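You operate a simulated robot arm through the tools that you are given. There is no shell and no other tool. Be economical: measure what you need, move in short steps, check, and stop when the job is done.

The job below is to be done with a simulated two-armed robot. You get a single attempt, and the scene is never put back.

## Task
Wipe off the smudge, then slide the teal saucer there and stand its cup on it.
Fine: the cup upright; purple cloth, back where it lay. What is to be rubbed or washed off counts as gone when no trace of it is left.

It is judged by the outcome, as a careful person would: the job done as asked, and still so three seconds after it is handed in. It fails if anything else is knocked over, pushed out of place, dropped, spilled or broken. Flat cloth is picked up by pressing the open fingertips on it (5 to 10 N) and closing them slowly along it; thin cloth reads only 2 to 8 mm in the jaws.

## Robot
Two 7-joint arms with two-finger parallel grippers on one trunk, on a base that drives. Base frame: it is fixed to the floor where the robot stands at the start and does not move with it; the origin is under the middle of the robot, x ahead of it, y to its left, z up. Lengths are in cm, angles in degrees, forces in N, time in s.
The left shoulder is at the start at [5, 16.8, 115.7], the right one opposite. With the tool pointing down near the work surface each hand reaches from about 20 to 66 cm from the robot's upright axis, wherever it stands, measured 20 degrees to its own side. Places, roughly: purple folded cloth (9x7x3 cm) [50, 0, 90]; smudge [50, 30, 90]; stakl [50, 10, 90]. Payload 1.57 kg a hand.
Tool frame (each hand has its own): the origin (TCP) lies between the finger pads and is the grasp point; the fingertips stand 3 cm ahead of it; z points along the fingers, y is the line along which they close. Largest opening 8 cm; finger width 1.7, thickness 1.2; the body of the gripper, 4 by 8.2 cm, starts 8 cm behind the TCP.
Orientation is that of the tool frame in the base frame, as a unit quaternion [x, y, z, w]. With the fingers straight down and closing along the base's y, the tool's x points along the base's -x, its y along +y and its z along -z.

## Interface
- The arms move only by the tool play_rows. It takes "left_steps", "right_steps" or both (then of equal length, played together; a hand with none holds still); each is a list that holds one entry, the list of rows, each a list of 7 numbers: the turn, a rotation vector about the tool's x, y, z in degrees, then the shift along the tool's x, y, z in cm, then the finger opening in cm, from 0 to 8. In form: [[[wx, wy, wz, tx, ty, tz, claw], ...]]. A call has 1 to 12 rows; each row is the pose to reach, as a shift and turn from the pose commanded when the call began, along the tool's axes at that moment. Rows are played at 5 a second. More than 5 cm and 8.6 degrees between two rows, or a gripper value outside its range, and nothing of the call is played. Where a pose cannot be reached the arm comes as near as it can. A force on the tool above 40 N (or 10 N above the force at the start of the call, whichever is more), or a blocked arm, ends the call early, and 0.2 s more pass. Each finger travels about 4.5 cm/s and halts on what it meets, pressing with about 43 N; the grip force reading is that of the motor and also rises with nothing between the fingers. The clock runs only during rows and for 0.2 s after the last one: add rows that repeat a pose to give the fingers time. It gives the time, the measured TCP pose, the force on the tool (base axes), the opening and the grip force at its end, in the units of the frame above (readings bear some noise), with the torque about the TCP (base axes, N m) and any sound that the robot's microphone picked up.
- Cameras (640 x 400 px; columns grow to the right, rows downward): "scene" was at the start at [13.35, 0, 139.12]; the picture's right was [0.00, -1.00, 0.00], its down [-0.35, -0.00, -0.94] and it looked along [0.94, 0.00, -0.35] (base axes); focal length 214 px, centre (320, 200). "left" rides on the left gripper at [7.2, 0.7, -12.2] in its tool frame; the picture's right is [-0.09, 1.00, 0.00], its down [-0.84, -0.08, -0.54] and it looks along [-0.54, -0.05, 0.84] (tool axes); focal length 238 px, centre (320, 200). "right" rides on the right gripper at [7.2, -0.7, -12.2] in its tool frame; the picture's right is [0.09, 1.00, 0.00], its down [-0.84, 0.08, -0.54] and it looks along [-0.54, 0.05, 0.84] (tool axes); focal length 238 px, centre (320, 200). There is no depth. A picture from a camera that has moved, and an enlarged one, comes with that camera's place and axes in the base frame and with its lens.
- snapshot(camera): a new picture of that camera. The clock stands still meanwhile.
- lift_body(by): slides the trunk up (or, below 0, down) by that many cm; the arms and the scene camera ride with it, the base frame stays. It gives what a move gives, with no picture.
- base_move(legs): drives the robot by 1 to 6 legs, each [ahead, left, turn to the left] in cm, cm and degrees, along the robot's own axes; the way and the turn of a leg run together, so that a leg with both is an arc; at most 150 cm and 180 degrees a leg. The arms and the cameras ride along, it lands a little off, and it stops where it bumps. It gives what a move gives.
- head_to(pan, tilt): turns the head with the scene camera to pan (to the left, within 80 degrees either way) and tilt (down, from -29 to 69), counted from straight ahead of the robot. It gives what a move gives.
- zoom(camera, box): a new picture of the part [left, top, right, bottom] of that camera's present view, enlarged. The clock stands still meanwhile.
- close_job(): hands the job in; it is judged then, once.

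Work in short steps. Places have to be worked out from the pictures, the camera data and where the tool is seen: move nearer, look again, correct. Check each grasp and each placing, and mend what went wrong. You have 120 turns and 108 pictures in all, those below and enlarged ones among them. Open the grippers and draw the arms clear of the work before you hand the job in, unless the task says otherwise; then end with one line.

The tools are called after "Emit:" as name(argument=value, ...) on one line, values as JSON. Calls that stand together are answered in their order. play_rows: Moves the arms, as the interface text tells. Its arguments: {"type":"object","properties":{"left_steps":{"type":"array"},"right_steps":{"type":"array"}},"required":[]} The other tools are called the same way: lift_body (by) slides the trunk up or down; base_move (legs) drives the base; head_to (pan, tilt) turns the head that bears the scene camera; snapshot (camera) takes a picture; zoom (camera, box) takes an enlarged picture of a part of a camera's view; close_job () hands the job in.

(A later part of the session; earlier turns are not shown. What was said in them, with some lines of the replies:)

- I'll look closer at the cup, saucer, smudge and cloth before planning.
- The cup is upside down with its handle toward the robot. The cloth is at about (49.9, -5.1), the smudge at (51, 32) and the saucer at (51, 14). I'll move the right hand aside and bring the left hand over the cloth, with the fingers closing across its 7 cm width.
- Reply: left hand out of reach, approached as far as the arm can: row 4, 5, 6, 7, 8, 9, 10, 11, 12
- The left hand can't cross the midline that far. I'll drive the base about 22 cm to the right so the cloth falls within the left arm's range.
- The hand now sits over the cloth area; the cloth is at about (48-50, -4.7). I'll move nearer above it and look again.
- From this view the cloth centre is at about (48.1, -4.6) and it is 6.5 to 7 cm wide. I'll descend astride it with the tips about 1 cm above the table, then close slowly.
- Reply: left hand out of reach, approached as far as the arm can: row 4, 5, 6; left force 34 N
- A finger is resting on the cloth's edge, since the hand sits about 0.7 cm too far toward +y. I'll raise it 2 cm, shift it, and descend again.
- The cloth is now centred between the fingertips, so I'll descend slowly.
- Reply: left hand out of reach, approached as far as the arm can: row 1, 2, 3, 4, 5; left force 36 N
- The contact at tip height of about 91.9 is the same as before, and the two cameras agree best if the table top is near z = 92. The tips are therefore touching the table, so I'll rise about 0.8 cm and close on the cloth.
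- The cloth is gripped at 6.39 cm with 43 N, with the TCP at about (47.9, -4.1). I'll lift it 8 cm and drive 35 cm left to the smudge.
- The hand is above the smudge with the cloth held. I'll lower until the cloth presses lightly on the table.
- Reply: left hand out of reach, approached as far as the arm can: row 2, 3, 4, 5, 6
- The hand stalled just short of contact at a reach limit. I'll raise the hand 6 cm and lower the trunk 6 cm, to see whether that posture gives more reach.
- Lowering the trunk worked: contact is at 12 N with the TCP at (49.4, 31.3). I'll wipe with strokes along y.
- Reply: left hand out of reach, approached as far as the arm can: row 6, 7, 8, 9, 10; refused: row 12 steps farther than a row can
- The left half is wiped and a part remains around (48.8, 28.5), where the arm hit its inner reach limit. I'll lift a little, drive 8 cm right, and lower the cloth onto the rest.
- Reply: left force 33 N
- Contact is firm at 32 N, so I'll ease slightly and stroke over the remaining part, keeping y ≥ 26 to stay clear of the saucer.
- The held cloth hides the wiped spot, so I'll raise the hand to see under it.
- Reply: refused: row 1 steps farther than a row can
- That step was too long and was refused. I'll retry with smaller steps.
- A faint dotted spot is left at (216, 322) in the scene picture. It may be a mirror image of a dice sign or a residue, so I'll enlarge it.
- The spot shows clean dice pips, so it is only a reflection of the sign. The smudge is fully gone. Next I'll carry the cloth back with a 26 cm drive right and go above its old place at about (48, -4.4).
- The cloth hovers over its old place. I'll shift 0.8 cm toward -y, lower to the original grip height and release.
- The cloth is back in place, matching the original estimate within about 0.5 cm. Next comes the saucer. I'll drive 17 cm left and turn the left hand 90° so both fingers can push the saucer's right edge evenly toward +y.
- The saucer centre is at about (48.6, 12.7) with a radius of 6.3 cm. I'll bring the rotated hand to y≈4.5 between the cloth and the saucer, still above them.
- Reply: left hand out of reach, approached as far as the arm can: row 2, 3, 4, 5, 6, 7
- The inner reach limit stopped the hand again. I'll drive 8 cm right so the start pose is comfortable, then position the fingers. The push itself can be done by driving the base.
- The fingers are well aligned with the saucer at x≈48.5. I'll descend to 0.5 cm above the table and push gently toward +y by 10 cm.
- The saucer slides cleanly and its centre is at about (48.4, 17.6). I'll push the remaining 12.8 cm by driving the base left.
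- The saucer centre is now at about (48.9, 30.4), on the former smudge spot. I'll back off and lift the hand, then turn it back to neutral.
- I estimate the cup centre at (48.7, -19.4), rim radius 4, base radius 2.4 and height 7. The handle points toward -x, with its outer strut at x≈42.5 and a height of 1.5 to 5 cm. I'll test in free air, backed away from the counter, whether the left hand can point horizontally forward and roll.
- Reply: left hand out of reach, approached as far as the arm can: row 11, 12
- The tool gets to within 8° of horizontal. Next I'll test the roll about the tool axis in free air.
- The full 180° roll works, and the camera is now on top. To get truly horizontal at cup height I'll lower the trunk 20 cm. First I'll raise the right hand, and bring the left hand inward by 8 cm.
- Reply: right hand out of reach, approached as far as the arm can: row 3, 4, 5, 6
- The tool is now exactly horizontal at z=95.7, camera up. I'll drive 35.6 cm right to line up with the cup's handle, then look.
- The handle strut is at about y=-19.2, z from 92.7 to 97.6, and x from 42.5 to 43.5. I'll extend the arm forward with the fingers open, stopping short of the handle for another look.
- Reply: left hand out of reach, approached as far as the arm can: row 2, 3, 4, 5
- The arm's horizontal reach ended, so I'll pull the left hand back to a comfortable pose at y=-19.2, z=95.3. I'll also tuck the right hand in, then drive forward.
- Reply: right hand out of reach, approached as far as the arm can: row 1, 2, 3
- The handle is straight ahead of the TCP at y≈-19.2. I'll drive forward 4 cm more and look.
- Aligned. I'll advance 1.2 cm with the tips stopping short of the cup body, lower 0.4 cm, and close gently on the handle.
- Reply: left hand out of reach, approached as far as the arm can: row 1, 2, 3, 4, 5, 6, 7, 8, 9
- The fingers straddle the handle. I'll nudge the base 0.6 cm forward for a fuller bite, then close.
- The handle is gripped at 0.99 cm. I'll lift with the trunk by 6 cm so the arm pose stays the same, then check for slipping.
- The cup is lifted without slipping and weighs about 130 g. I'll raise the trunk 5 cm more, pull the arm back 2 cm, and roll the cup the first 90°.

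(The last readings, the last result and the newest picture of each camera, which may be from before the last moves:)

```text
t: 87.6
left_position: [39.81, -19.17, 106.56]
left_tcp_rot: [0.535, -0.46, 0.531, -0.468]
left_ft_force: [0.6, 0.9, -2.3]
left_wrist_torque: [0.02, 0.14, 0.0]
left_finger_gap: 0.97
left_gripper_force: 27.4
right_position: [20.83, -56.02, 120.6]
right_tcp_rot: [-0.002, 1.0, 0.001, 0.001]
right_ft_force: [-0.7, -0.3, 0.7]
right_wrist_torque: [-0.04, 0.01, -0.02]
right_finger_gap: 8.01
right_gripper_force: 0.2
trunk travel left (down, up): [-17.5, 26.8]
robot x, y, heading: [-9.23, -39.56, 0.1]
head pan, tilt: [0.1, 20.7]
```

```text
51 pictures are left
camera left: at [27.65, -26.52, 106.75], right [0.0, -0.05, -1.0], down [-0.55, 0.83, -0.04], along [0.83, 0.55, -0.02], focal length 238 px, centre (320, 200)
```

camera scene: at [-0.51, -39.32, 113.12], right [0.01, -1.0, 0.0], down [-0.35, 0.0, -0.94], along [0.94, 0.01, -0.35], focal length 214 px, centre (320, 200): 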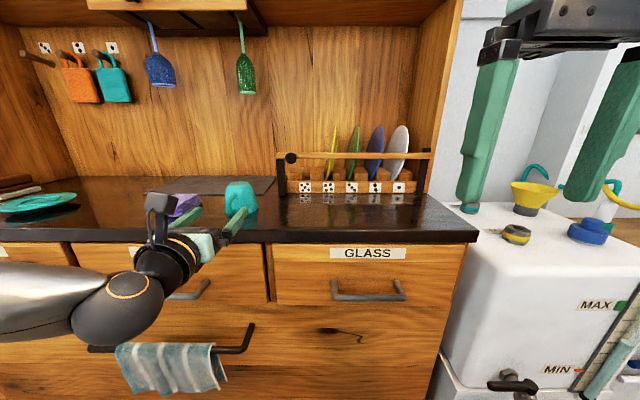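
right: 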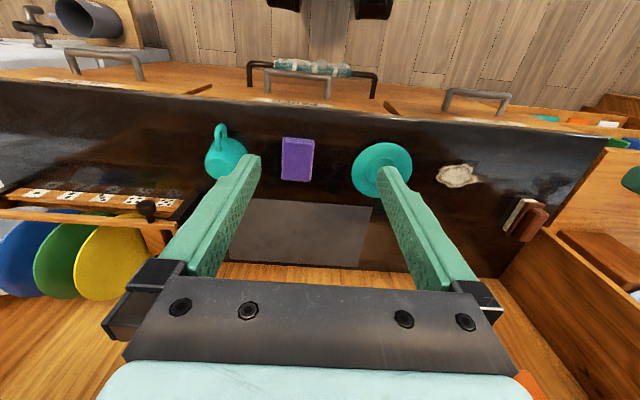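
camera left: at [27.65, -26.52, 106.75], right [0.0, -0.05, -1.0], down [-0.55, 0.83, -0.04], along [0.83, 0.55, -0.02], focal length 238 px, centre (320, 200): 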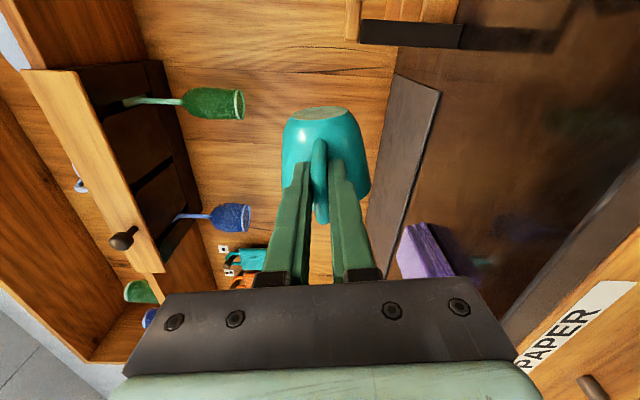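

The grip holds with no slip. I'll roll the remaining 98°.

Emit:
play_rows(left_steps=[[[0, 0, 8.2, 0, 0, 0, 0], [0, 0, 16.4, 0, 0, 0, 0], [0, 0, 24.6, 0, 0, 0, 0], [0, 0, 32.8, 0, 0, 0, 0], [0, 0, 41, 0, 0, 0, 0], [0, 0, 49.2, 0, 0, 0, 0], [0, 0, 57.4, 0, 0, 0, 0], [0, 0, 65.6, 0, 0, 0, 0], [0, 0, 73.8, 0, 0, 0, 0], [0, 0, 82, 0, 0, 0, 0], [0, 0, 90, 0, 0, 0, 0], [0, 0, 98, 0, 0, 0, 0]]])

Emit:
snapshot(camera="scene")

Emit:
snapshot(camera="left")

```text
t: 90.2
left_position: [39.84, -19.19, 106.46]
left_tcp_rot: [-0.003, 0.707, 0.003, 0.708]
left_ft_force: [1.3, -0.4, -2.4]
left_wrist_torque: [-0.03, 0.15, -0.01]
left_finger_gap: 0.95
left_gripper_force: 27.6
right_position: [20.82, -55.86, 120.62]
right_tcp_rot: [-0.002, 1.0, 0.002, 0.001]
right_ft_force: [0.0, -0.8, -0.4]
right_wrist_torque: [0.0, -0.01, -0.01]
right_finger_gap: 8.01
right_gripper_force: 0.1
trunk travel left (down, up): [-17.5, 26.8]
robot x, y, heading: [-9.42, -39.62, 0.3]
head pan, tilt: [0.1, 20.7]
```

```text
50 pictures are left
camera scene: at [4.14, -39.31, 124.12], right [0.01, -1.0, 0.0], down [-0.35, 0.0, -0.94], along [0.94, 0.01, -0.35], focal length 214 px, centre (320, 200)
```

scene: 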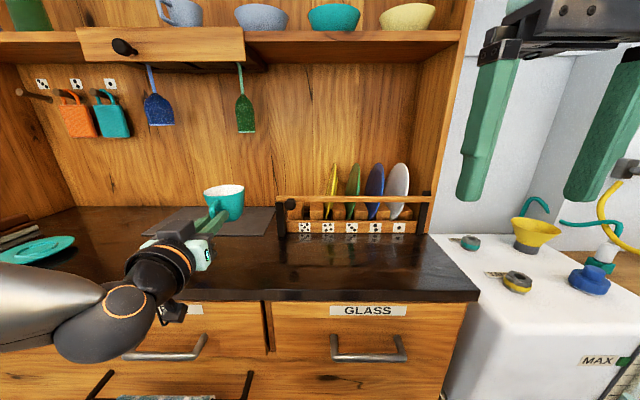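

```text
49 pictures are left
camera left: at [27.57, -18.73, 99.19], right [-0.01, 1.0, 0.09], down [-0.54, -0.08, 0.84], along [0.84, -0.04, 0.54], focal length 238 px, centre (320, 200)
```

left: 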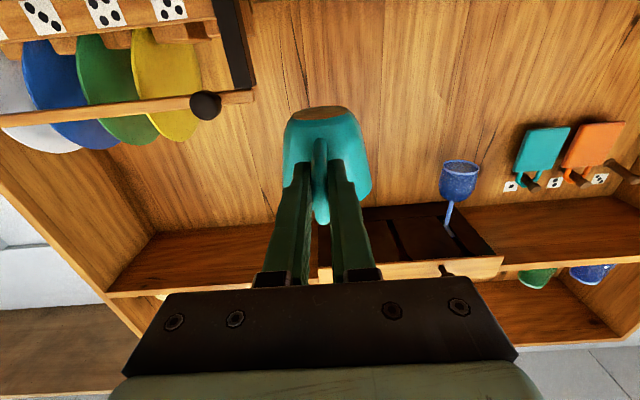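

The cup is upright in the grip. I'll drive 49.5 cm left, carrying it at height over the cloth to the saucer.

Emit:
base_move(legs=[[0, 25, 0], [0, 24.5, -0.3]])

Emit:
snapshot(camera="scene")

```text
t: 95.3
left_position: [39.48, 30.23, 106.42]
left_tcp_rot: [-0.006, 0.707, 0.004, 0.708]
left_ft_force: [-0.1, -0.2, -1.3]
left_wrist_torque: [-0.04, 0.1, 0.01]
left_finger_gap: 0.96
left_gripper_force: 28.1
right_position: [20.61, -6.49, 120.77]
right_tcp_rot: [-0.003, 1.0, 0.002, 0.003]
right_ft_force: [0.5, 0.2, 0.2]
right_wrist_torque: [0.01, -0.03, 0.01]
right_finger_gap: 8.01
right_gripper_force: 0.1
trunk travel left (down, up): [-17.5, 26.8]
robot x, y, heading: [-9.79, 9.98, 0.5]
head pan, tilt: [0.1, 20.7]
```

```text
48 pictures are left
camera scene: at [3.84, 10.08, 124.12], right [0.01, -1.0, 0.0], down [-0.35, 0.0, -0.94], along [0.94, 0.01, -0.35], focal length 214 px, centre (320, 200)
```

scene: 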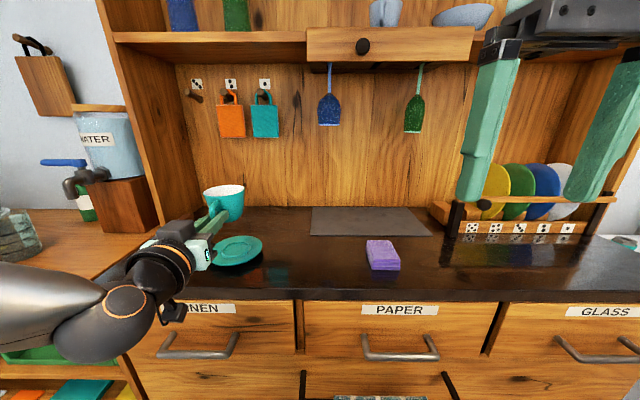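

I'll enlarge the view to measure the saucer centre and cup precisely.

Emit:
zoom(camera="scene", box=[170, 175, 298, 275])

```text
4.00 times, centred on (234, 225) of scene
camera zoom: at [3.84, 10.08, 124.12], right [0.01, -1.0, 0.0], down [-0.35, 0.0, -0.94], along [0.94, 0.01, -0.35], focal length 858 px, centre (664, 100)
```

zoom: 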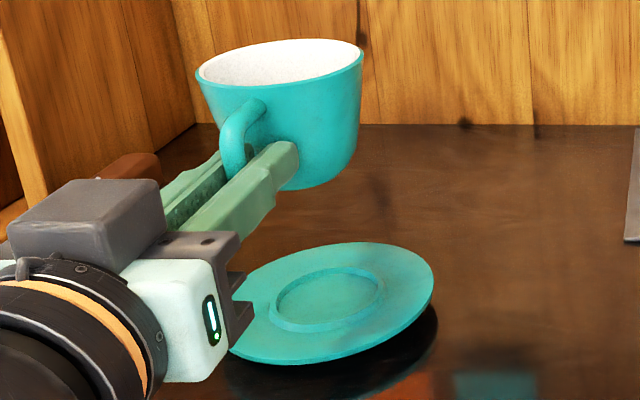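

In the scene picture the saucer's well is 3.4 cm further in x and 1.0 cm further in y than the cup's axis. I'll drive the base by that much and compare again.

Emit:
base_move(legs=[[3.4, 1.0, -0.4]])

Emit:
lift_body(by=-5)

Emit:
zoom(camera="scene", box=[170, 175, 298, 275])

```text
t: 96.2
left_position: [43.12, 30.9, 106.34]
left_tcp_rot: [-0.005, 0.707, 0.001, 0.707]
left_ft_force: [0.2, 0.7, -2.9]
left_wrist_torque: [0.0, 0.1, -0.01]
left_finger_gap: 0.95
left_gripper_force: 27.7
right_position: [23.97, -5.65, 120.6]
right_tcp_rot: [-0.001, 1.0, 0.002, 0.002]
right_ft_force: [0.3, 0.3, 0.3]
right_wrist_torque: [0.03, 0.03, 0.02]
right_finger_gap: 7.99
right_gripper_force: 0.1
trunk travel left (down, up): [-17.5, 26.8]
robot x, y, heading: [-6.15, 10.27, 0.4]
head pan, tilt: [0.1, 20.7]
```

```text
t: 97.1
left_position: [43.05, 30.83, 101.45]
left_tcp_rot: [-0.004, 0.707, 0.002, 0.708]
left_ft_force: [-0.1, -0.5, -1.8]
left_wrist_torque: [0.03, 0.11, 0.01]
left_finger_gap: 0.96
left_gripper_force: 28.3
right_position: [23.92, -5.71, 115.59]
right_tcp_rot: [0.0, 1.0, 0.001, 0.002]
right_ft_force: [-0.3, -0.3, -0.3]
right_wrist_torque: [0.03, 0.0, -0.01]
right_finger_gap: 8.03
right_gripper_force: 0.2
trunk travel left (down, up): [-12.5, 31.8]
robot x, y, heading: [-5.79, 10.94, 0.0]
head pan, tilt: [0.1, 20.7]
```

```text
4.00 times, centred on (234, 225) of scene
camera zoom: at [7.27, 10.98, 119.12], right [0.0, -1.0, 0.0], down [-0.35, 0.0, -0.94], along [0.94, 0.0, -0.35], focal length 858 px, centre (664, 100)
```

zoom: 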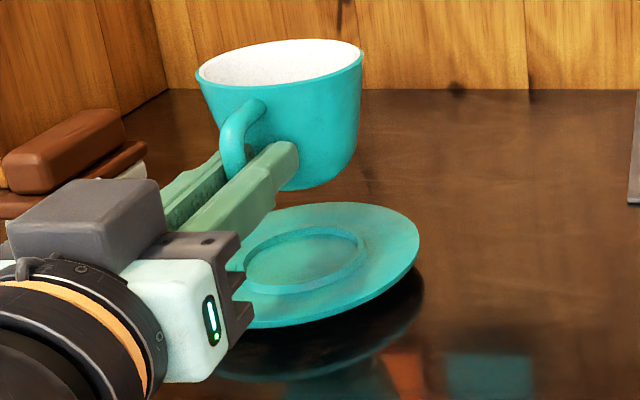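

The cup is within about 0.3 cm of the well centre. I'll shift it 0.3 cm in y, lower the trunk 3.5 cm, and check.

Emit:
play_rows(left_steps=[[[0, 0, 0, 0, 0.15, 0, 0], [0, 0, 0, 0, 0.3, -0.2, 0], [0, 0, 0, 0, 0.3, -0.2, 0]]])

Emit:
lift_body(by=-3.5)

Emit:
zoom(camera="scene", box=[170, 165, 298, 265])

```text
t: 97.9
left_position: [42.76, 31.07, 101.31]
left_tcp_rot: [-0.003, 0.707, 0.001, 0.707]
left_ft_force: [0.9, 0.4, -2.0]
left_wrist_torque: [-0.02, 0.12, 0.02]
left_finger_gap: 0.97
left_gripper_force: 27.5
right_position: [23.9, -5.58, 115.56]
right_tcp_rot: [0.0, 1.0, 0.002, 0.001]
right_ft_force: [1.6, 0.3, 0.4]
right_wrist_torque: [-0.01, 0.01, -0.03]
right_finger_gap: 8.02
right_gripper_force: 0.1
trunk travel left (down, up): [-12.5, 31.8]
robot x, y, heading: [-6.17, 10.35, -0.0]
head pan, tilt: [0.1, 20.7]
```

```text
t: 98.7
left_position: [42.79, 31.12, 97.86]
left_tcp_rot: [-0.003, 0.707, 0.001, 0.708]
left_ft_force: [0.2, 0.7, -1.2]
left_wrist_torque: [0.01, 0.12, 0.0]
left_finger_gap: 0.97
left_gripper_force: 27.4
right_position: [23.94, -5.7, 112.12]
right_tcp_rot: [0.0, 1.0, 0.001, 0.002]
right_ft_force: [-0.9, -1.0, 0.0]
right_wrist_torque: [0.0, 0.0, -0.01]
right_finger_gap: 7.99
right_gripper_force: 0.1
trunk travel left (down, up): [-9.0, 35.3]
robot x, y, heading: [-5.85, 10.87, 0.1]
head pan, tilt: [0.1, 20.7]
```

```text
4.00 times, centred on (234, 215) of scene
camera zoom: at [7.27, 10.98, 115.62], right [0.0, -1.0, 0.0], down [-0.35, 0.0, -0.94], along [0.94, 0.0, -0.35], focal length 858 px, centre (664, 140)
```

zoom: 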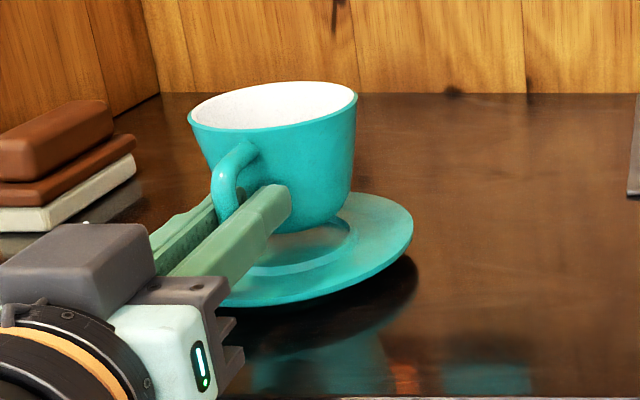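

The cup hovers about 1 cm above the saucer. I'll take a second view from the right wrist camera to check the alignment front to back.

Emit:
zoom(camera="right", box=[440, 180, 600, 280])

```text
4.00 times, centred on (520, 230) of right
camera zoom: at [16.61, -6.34, 124.22], right [-0.09, 1.0, 0.0], down [0.83, 0.08, 0.55], along [0.54, 0.05, -0.84], focal length 953 px, centre (-480, 80)
```

zoom: 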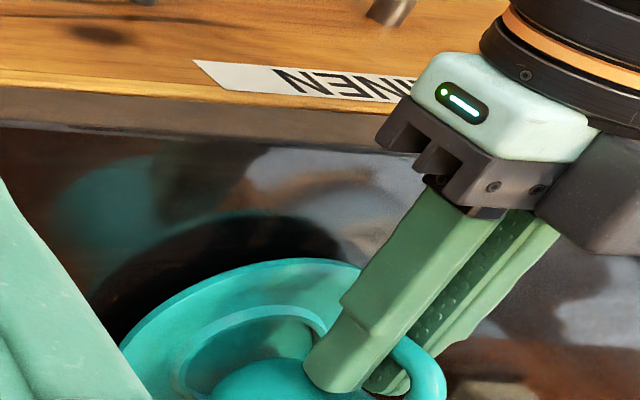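

The cup itself lies lower in that view, so I'll zoom there.

Emit:
zoom(camera="right", box=[440, 230, 600, 330])

```text
4.00 times, centred on (520, 280) of right
camera zoom: at [16.61, -6.34, 124.22], right [-0.09, 1.0, 0.0], down [0.83, 0.08, 0.55], along [0.54, 0.05, -0.84], focal length 953 px, centre (-480, -120)
```

zoom: 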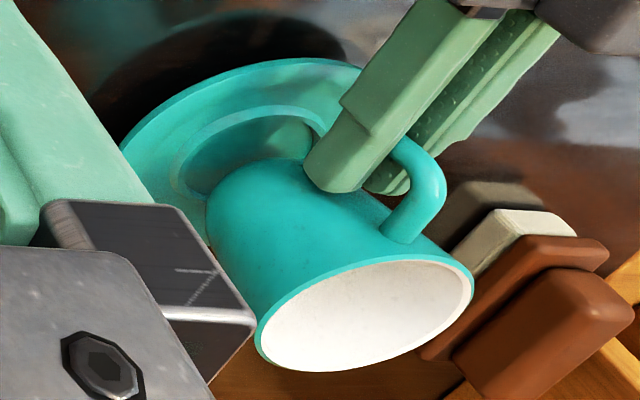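

Both views agree within about 0.5 cm; the cup looks about 0.4 cm too far forward. I'll shift it back 0.4 cm and lower 0.9 cm.

Emit:
play_rows(left_steps=[[[0, 0, 0, 0, 0.05, -0.2, 0], [0, 0, 0, 0, 0.1, -0.4, 0], [0, 0, 0, 0.3, 0.1, -0.4, 0], [0, 0, 0, 0.6, 0.1, -0.4, 0], [0, 0, 0, 0.9, 0.1, -0.4, 0], [0, 0, 0, 0.9, 0.1, -0.4, 0]]])

Emit:
zoom(camera="scene", box=[170, 165, 298, 265])

Emit:
zoom(camera="right", box=[440, 230, 600, 330])

```text
t: 100.1
left_position: [42.28, 31.14, 97.27]
left_tcp_rot: [-0.003, 0.707, 0.003, 0.707]
left_ft_force: [-0.2, 0.9, -2.4]
left_wrist_torque: [-0.05, 0.12, 0.0]
left_finger_gap: 0.96
left_gripper_force: 27.7
left hand out of reach, approached as far as the arm can: row 5, 6
right_position: [23.92, -5.73, 112.02]
right_tcp_rot: [0.0, 1.0, 0.002, 0.002]
right_ft_force: [-0.1, -0.3, -0.2]
right_wrist_torque: [0.04, 0.03, -0.04]
right_finger_gap: 7.98
right_gripper_force: 0.0
trunk travel left (down, up): [-9.0, 35.3]
robot x, y, heading: [-6.2, 11.1, 0.1]
head pan, tilt: [0.1, 20.7]
```

```text
4.00 times, centred on (234, 215) of scene
camera zoom: at [7.27, 10.97, 115.62], right [0.0, -1.0, 0.0], down [-0.35, 0.0, -0.94], along [0.94, 0.0, -0.35], focal length 858 px, centre (664, 140)
```

zoom: 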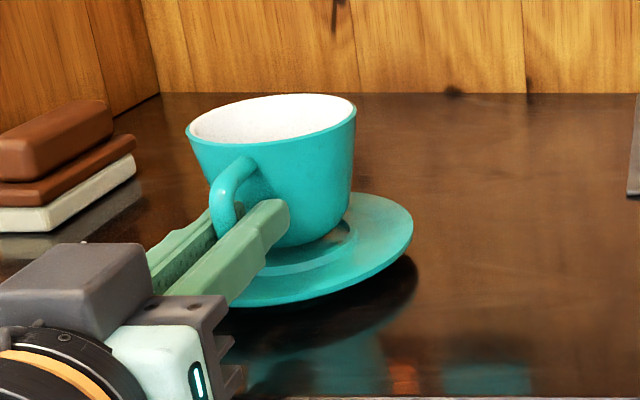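

```text
4.00 times, centred on (520, 280) of right
camera zoom: at [16.62, -6.34, 124.22], right [-0.09, 1.0, 0.0], down [0.83, 0.08, 0.55], along [0.54, 0.05, -0.84], focal length 953 px, centre (-480, -120)
```

zoom: 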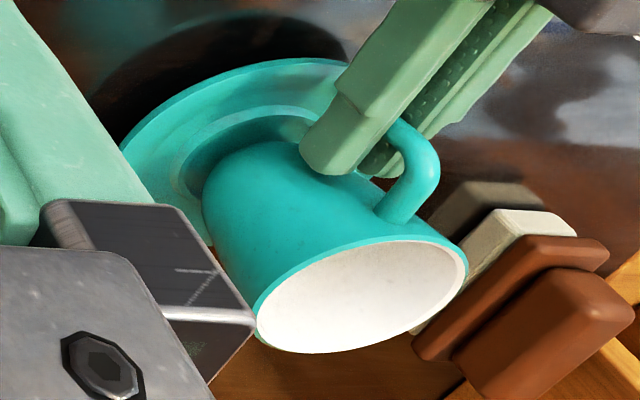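

The base is entering the well ring. The arm is at its limit downward, so I'll finish with small trunk steps while watching the force.

Emit:
lift_body(by=-0.4)

Emit:
lift_body(by=-0.3)

Emit:
zoom(camera="right", box=[440, 230, 600, 330])

```text
t: 100.6
left_position: [42.34, 31.14, 96.84]
left_tcp_rot: [-0.003, 0.707, 0.002, 0.707]
left_ft_force: [-0.1, 0.3, -0.8]
left_wrist_torque: [-0.01, 0.11, 0.01]
left_finger_gap: 0.96
left_gripper_force: 27.8
right_position: [24.06, -5.77, 111.77]
right_tcp_rot: [0.0, 1.0, 0.001, 0.002]
right_ft_force: [0.1, -0.3, 0.4]
right_wrist_torque: [0.02, 0.01, 0.03]
right_finger_gap: 7.99
right_gripper_force: 0.0
trunk travel left (down, up): [-8.6, 35.7]
robot x, y, heading: [-6.72, 11.08, -0.0]
head pan, tilt: [0.1, 20.7]
```

```text
t: 101.1
left_position: [42.4, 31.09, 96.58]
left_tcp_rot: [-0.003, 0.707, 0.002, 0.707]
left_ft_force: [0.9, -0.4, -1.2]
left_wrist_torque: [-0.01, 0.08, 0.0]
left_finger_gap: 0.94
left_gripper_force: 27.8
right_position: [23.78, -5.66, 111.47]
right_tcp_rot: [0.0, 1.0, 0.002, 0.002]
right_ft_force: [-0.5, 0.0, -0.1]
right_wrist_torque: [-0.03, 0.02, -0.03]
right_finger_gap: 8.01
right_gripper_force: 0.1
trunk travel left (down, up): [-8.3, 36.0]
robot x, y, heading: [-6.33, 11.18, 0.1]
head pan, tilt: [0.1, 20.7]
```

```text
4.00 times, centred on (520, 280) of right
camera zoom: at [16.62, -6.34, 123.52], right [-0.09, 1.0, 0.0], down [0.83, 0.08, 0.55], along [0.54, 0.05, -0.84], focal length 953 px, centre (-480, -120)
```

zoom: 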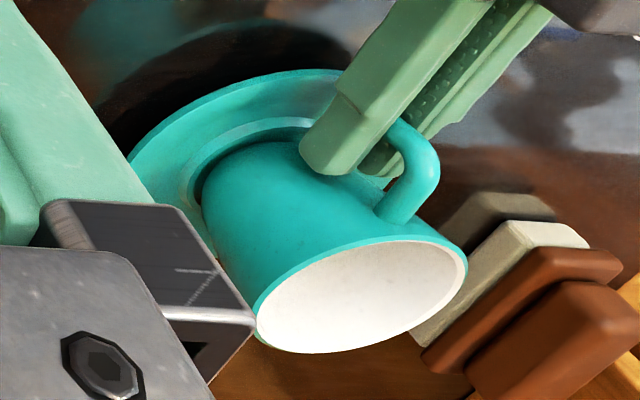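

Still no contact, since the force still equals the cup's weight. I'll keep lowering in 0.2 cm steps.

Emit:
lift_body(by=-0.2)

Emit:
lift_body(by=-0.2)

Emit:
zoom(camera="right", box=[440, 230, 600, 330])

Emit:
zoom(camera="scene", box=[170, 155, 298, 255])

```text
t: 101.7
left_position: [42.41, 31.17, 96.49]
left_tcp_rot: [-0.004, 0.706, 0.001, 0.708]
left_ft_force: [-0.1, 0.5, 0.3]
left_wrist_torque: [0.07, -0.01, 0.0]
left_finger_gap: 0.97
left_gripper_force: 27.6
right_position: [23.89, -5.68, 111.25]
right_tcp_rot: [-0.001, 1.0, 0.003, 0.002]
right_ft_force: [0.6, 0.0, 0.0]
right_wrist_torque: [-0.02, 0.02, 0.02]
right_finger_gap: 7.99
right_gripper_force: 0.1
trunk travel left (down, up): [-8.1, 36.2]
robot x, y, heading: [-6.26, 10.87, 0.4]
head pan, tilt: [0.1, 20.7]
```

```text
t: 102.2
left_position: [42.37, 31.06, 96.43]
left_tcp_rot: [-0.003, 0.705, 0.002, 0.709]
left_ft_force: [0.9, 0.1, 6.7]
left_wrist_torque: [0.17, -0.39, -0.02]
left_finger_gap: 0.96
left_gripper_force: 27.9
right_position: [23.89, -5.72, 111.05]
right_tcp_rot: [0.0, 1.0, 0.002, 0.002]
right_ft_force: [-0.3, -0.1, -0.1]
right_wrist_torque: [0.01, 0.0, -0.01]
right_finger_gap: 8.01
right_gripper_force: 0.0
trunk travel left (down, up): [-7.9, 36.4]
robot x, y, heading: [-6.04, 10.91, -0.1]
head pan, tilt: [0.1, 20.7]
```

```text
4.00 times, centred on (520, 280) of right
camera zoom: at [16.57, -6.36, 123.14], right [-0.09, 1.0, 0.0], down [0.83, 0.08, 0.55], along [0.54, 0.05, -0.84], focal length 953 px, centre (-480, -120)
```

zoom: 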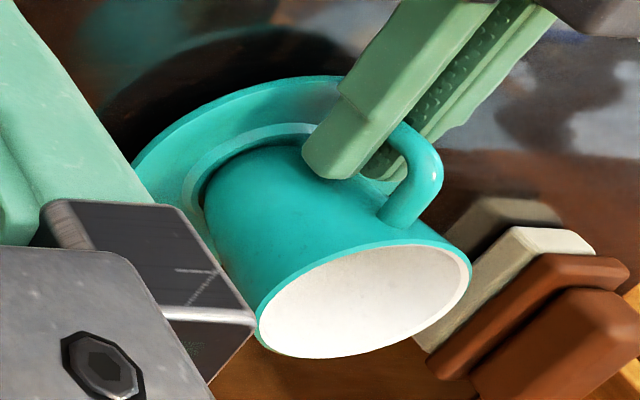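

```text
4.00 times, centred on (234, 205) of scene
camera zoom: at [7.22, 10.96, 114.54], right [0.0, -1.0, 0.0], down [-0.35, 0.0, -0.94], along [0.94, 0.0, -0.35], focal length 858 px, centre (664, 180)
```

zoom: 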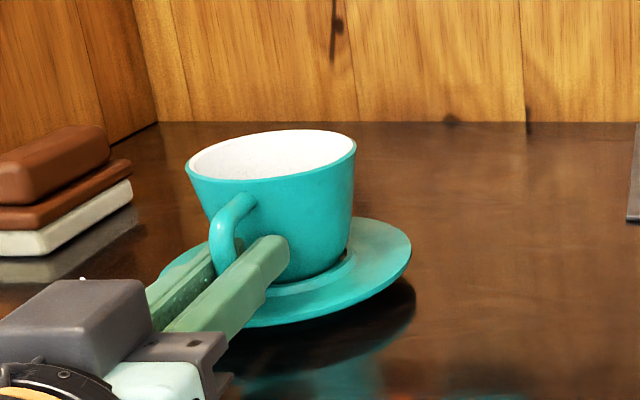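

Contact came at 6.7 N and the base appears to sit inside the well ring. I'll ease 0.1 cm and open the fingers slowly.

Emit:
lift_body(by=0.15)

Emit:
play_rows(left_steps=[[[0, 0, 0, 0, 0, 0, 0.8], [0, 0, 0, 0, 0, 0, 1.0], [0, 0, 0, 0, 0, 0, 1.2], [0, 0, 0, 0, 0, 0, 1.5], [0, 0, 0, 0, 0, 0, 2], [0, 0, 0, 0, 0, 0, 2.5], [0, 0, 0, 0, 0, 0, 2.5]]])

Emit:
zoom(camera="right", box=[440, 230, 600, 330])

Emit:
zoom(camera="scene", box=[170, 155, 298, 255])

```text
t: 102.7
left_position: [42.38, 31.15, 96.5]
left_tcp_rot: [-0.003, 0.707, 0.001, 0.708]
left_ft_force: [1.8, 0.0, 6.2]
left_wrist_torque: [0.1, -0.45, -0.03]
left_finger_gap: 0.95
left_gripper_force: 28.2
right_position: [23.94, -5.63, 111.14]
right_tcp_rot: [0.0, 1.0, 0.002, 0.002]
right_ft_force: [-0.2, -0.5, 0.4]
right_wrist_torque: [-0.01, 0.0, -0.02]
right_finger_gap: 8.02
right_gripper_force: 0.0
trunk travel left (down, up): [-8.1, 36.2]
robot x, y, heading: [-6.32, 10.72, 0.1]
head pan, tilt: [0.1, 20.7]
```

```text
t: 104.3
left_position: [42.35, 31.13, 96.53]
left_tcp_rot: [-0.004, 0.707, 0.002, 0.707]
left_ft_force: [0.4, -0.6, -0.5]
left_wrist_torque: [0.02, 0.03, 0.01]
left_finger_gap: 2.49
left_gripper_force: 0.0
right_position: [24.0, -5.69, 111.15]
right_tcp_rot: [0.0, 1.0, 0.002, 0.001]
right_ft_force: [0.7, 0.4, -0.8]
right_wrist_torque: [0.0, 0.02, -0.02]
right_finger_gap: 8.01
right_gripper_force: 0.1
trunk travel left (down, up): [-8.1, 36.2]
robot x, y, heading: [-5.99, 11.07, 0.1]
head pan, tilt: [0.1, 20.7]
```

```text
4.00 times, centred on (520, 280) of right
camera zoom: at [16.61, -6.34, 123.28], right [-0.09, 1.0, 0.0], down [0.83, 0.08, 0.55], along [0.54, 0.05, -0.84], focal length 953 px, centre (-480, -120)
```

zoom: 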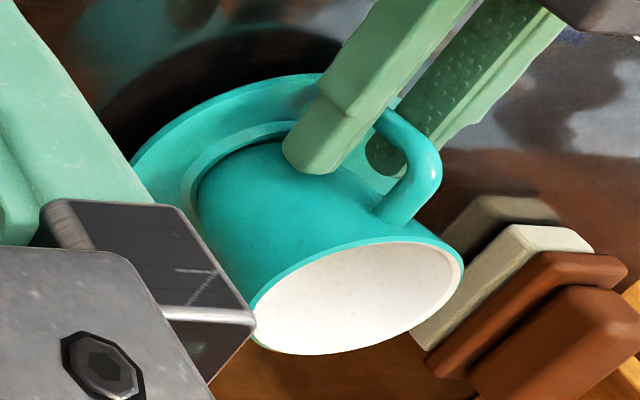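

```text
4.00 times, centred on (234, 205) of scene
camera zoom: at [7.26, 10.97, 114.67], right [0.0, -1.0, 0.0], down [-0.35, 0.0, -0.94], along [0.94, 0.0, -0.35], focal length 858 px, centre (664, 180)
```

zoom: 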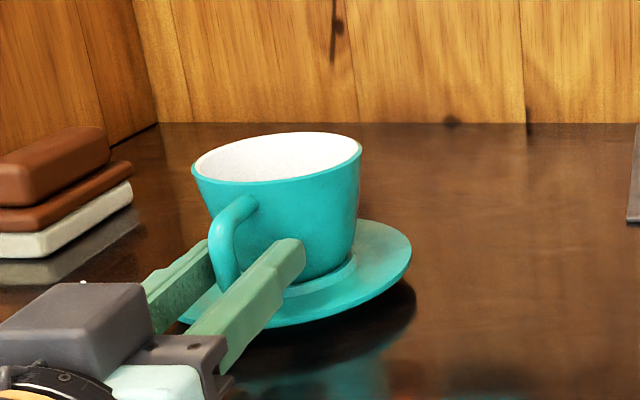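

The cup settled into the well and stands upright. I'll open wider for clearance and withdraw straight back by driving the base.

Emit:
play_rows(left_steps=[[[0, 0, 0, 0, 0, 0, 3], [0, 0, 0, 0, 0, 0, 4], [0, 0, 0, 0, 0, 0, 5], [0, 0, 0, 0, 0, 0, 5]]])

Emit:
base_move(legs=[[-15, 0, 0]])

Emit:
snapshot(camera="scene")

Emit:
zoom(camera="scene", box=[180, 150, 308, 250])

```text
t: 105.3
left_position: [42.27, 31.09, 96.34]
left_tcp_rot: [-0.003, 0.707, 0.003, 0.707]
left_ft_force: [-0.1, -1.1, -0.5]
left_wrist_torque: [-0.01, -0.02, 0.0]
left_finger_gap: 5.0
left_gripper_force: 0.0
right_position: [23.88, -5.69, 111.17]
right_tcp_rot: [0.0, 1.0, 0.002, 0.002]
right_ft_force: [0.3, -0.2, 0.5]
right_wrist_torque: [-0.03, 0.04, -0.05]
right_finger_gap: 7.98
right_gripper_force: 0.0
trunk travel left (down, up): [-8.1, 36.2]
robot x, y, heading: [-6.38, 11.02, 0.1]
head pan, tilt: [0.1, 20.7]
```

```text
t: 106.7
left_position: [26.91, 31.07, 96.35]
left_tcp_rot: [-0.003, 0.707, 0.002, 0.707]
left_ft_force: [-0.5, 0.4, 0.9]
left_wrist_torque: [-0.02, -0.01, 0.0]
left_finger_gap: 5.01
left_gripper_force: 0.0
right_position: [8.6, -5.69, 111.22]
right_tcp_rot: [0.0, 1.0, 0.002, 0.002]
right_ft_force: [-0.1, -0.1, 1.2]
right_wrist_torque: [-0.01, 0.02, -0.02]
right_finger_gap: 7.97
right_gripper_force: 0.0
trunk travel left (down, up): [-8.1, 36.2]
robot x, y, heading: [-21.25, 11.02, -0.1]
head pan, tilt: [0.1, 20.7]
```

```text
35 pictures are left
camera scene: at [-8.07, 10.95, 114.68], right [0.0, -1.0, 0.0], down [-0.35, 0.0, -0.94], along [0.94, 0.0, -0.35], focal length 214 px, centre (320, 200)
```

scene: 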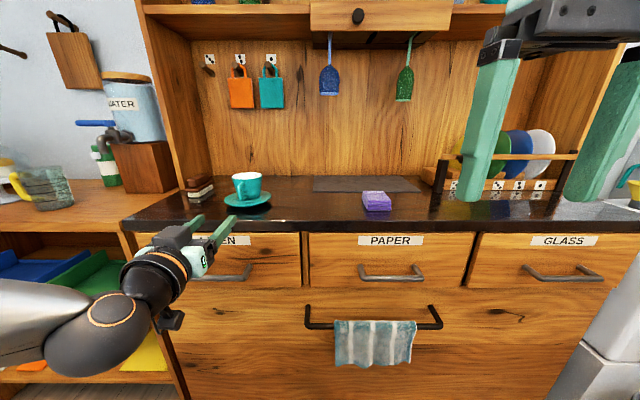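

```text
4.00 times, centred on (244, 200) of scene
camera zoom: at [-8.07, 10.95, 114.68], right [0.0, -1.0, 0.0], down [-0.35, 0.0, -0.94], along [0.94, 0.0, -0.35], focal length 858 px, centre (624, 200)
```

zoom: 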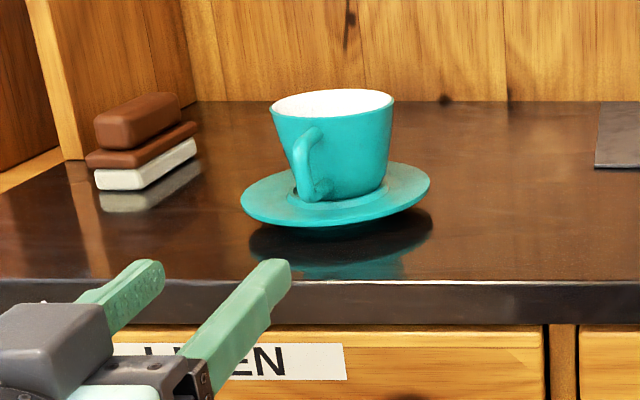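

The cup stands upright and centred on the saucer over the cleaned spot. The cloth is back in its place and both arms are clear of the counter. I'll open the left gripper fully and let a second pass.

Emit:
play_rows(left_steps=[[[0, 0, 0, 0, 0, 0, 6.5], [0, 0, 0, 0, 0, 0, 8], [0, 0, 0, 0, 0, 0, 8], [0, 0, 0, 0, 0, 0, 8], [0, 0, 0, 0, 0, 0, 8]]])

Emit:
zoom(camera="scene", box=[170, 140, 450, 250])

```text
t: 107.9
left_position: [27.11, 31.11, 96.32]
left_tcp_rot: [-0.003, 0.707, 0.002, 0.707]
left_ft_force: [0.1, -0.3, -0.7]
left_wrist_torque: [0.05, 0.03, 0.0]
left_finger_gap: 8.01
left_gripper_force: 0.0
right_position: [8.57, -5.64, 111.0]
right_tcp_rot: [0.001, 1.0, 0.001, 0.001]
right_ft_force: [0.4, 0.1, -0.6]
right_wrist_torque: [-0.03, 0.03, 0.0]
right_finger_gap: 8.0
right_gripper_force: 0.1
trunk travel left (down, up): [-8.1, 36.2]
robot x, y, heading: [-21.61, 11.09, -0.1]
head pan, tilt: [0.1, 20.7]
```

```text
2.29 times, centred on (310, 195) of scene
camera zoom: at [-8.06, 10.96, 114.67], right [0.0, -1.0, 0.0], down [-0.35, 0.0, -0.94], along [0.94, 0.0, -0.35], focal length 490 px, centre (343, 211)
```

zoom: 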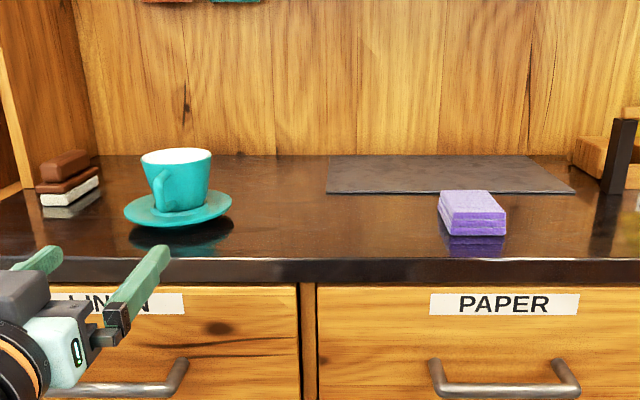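

Everything is in place and stable, so I'm handing the job in.

Emit:
close_job()

```text
The job is handed in.
```

The smudge is wiped off with no trace visible, the teal saucer sits within about 1 cm of where it was with its cup upright in the well, and the purple cloth is back within about 0.5 cm of where it lay.
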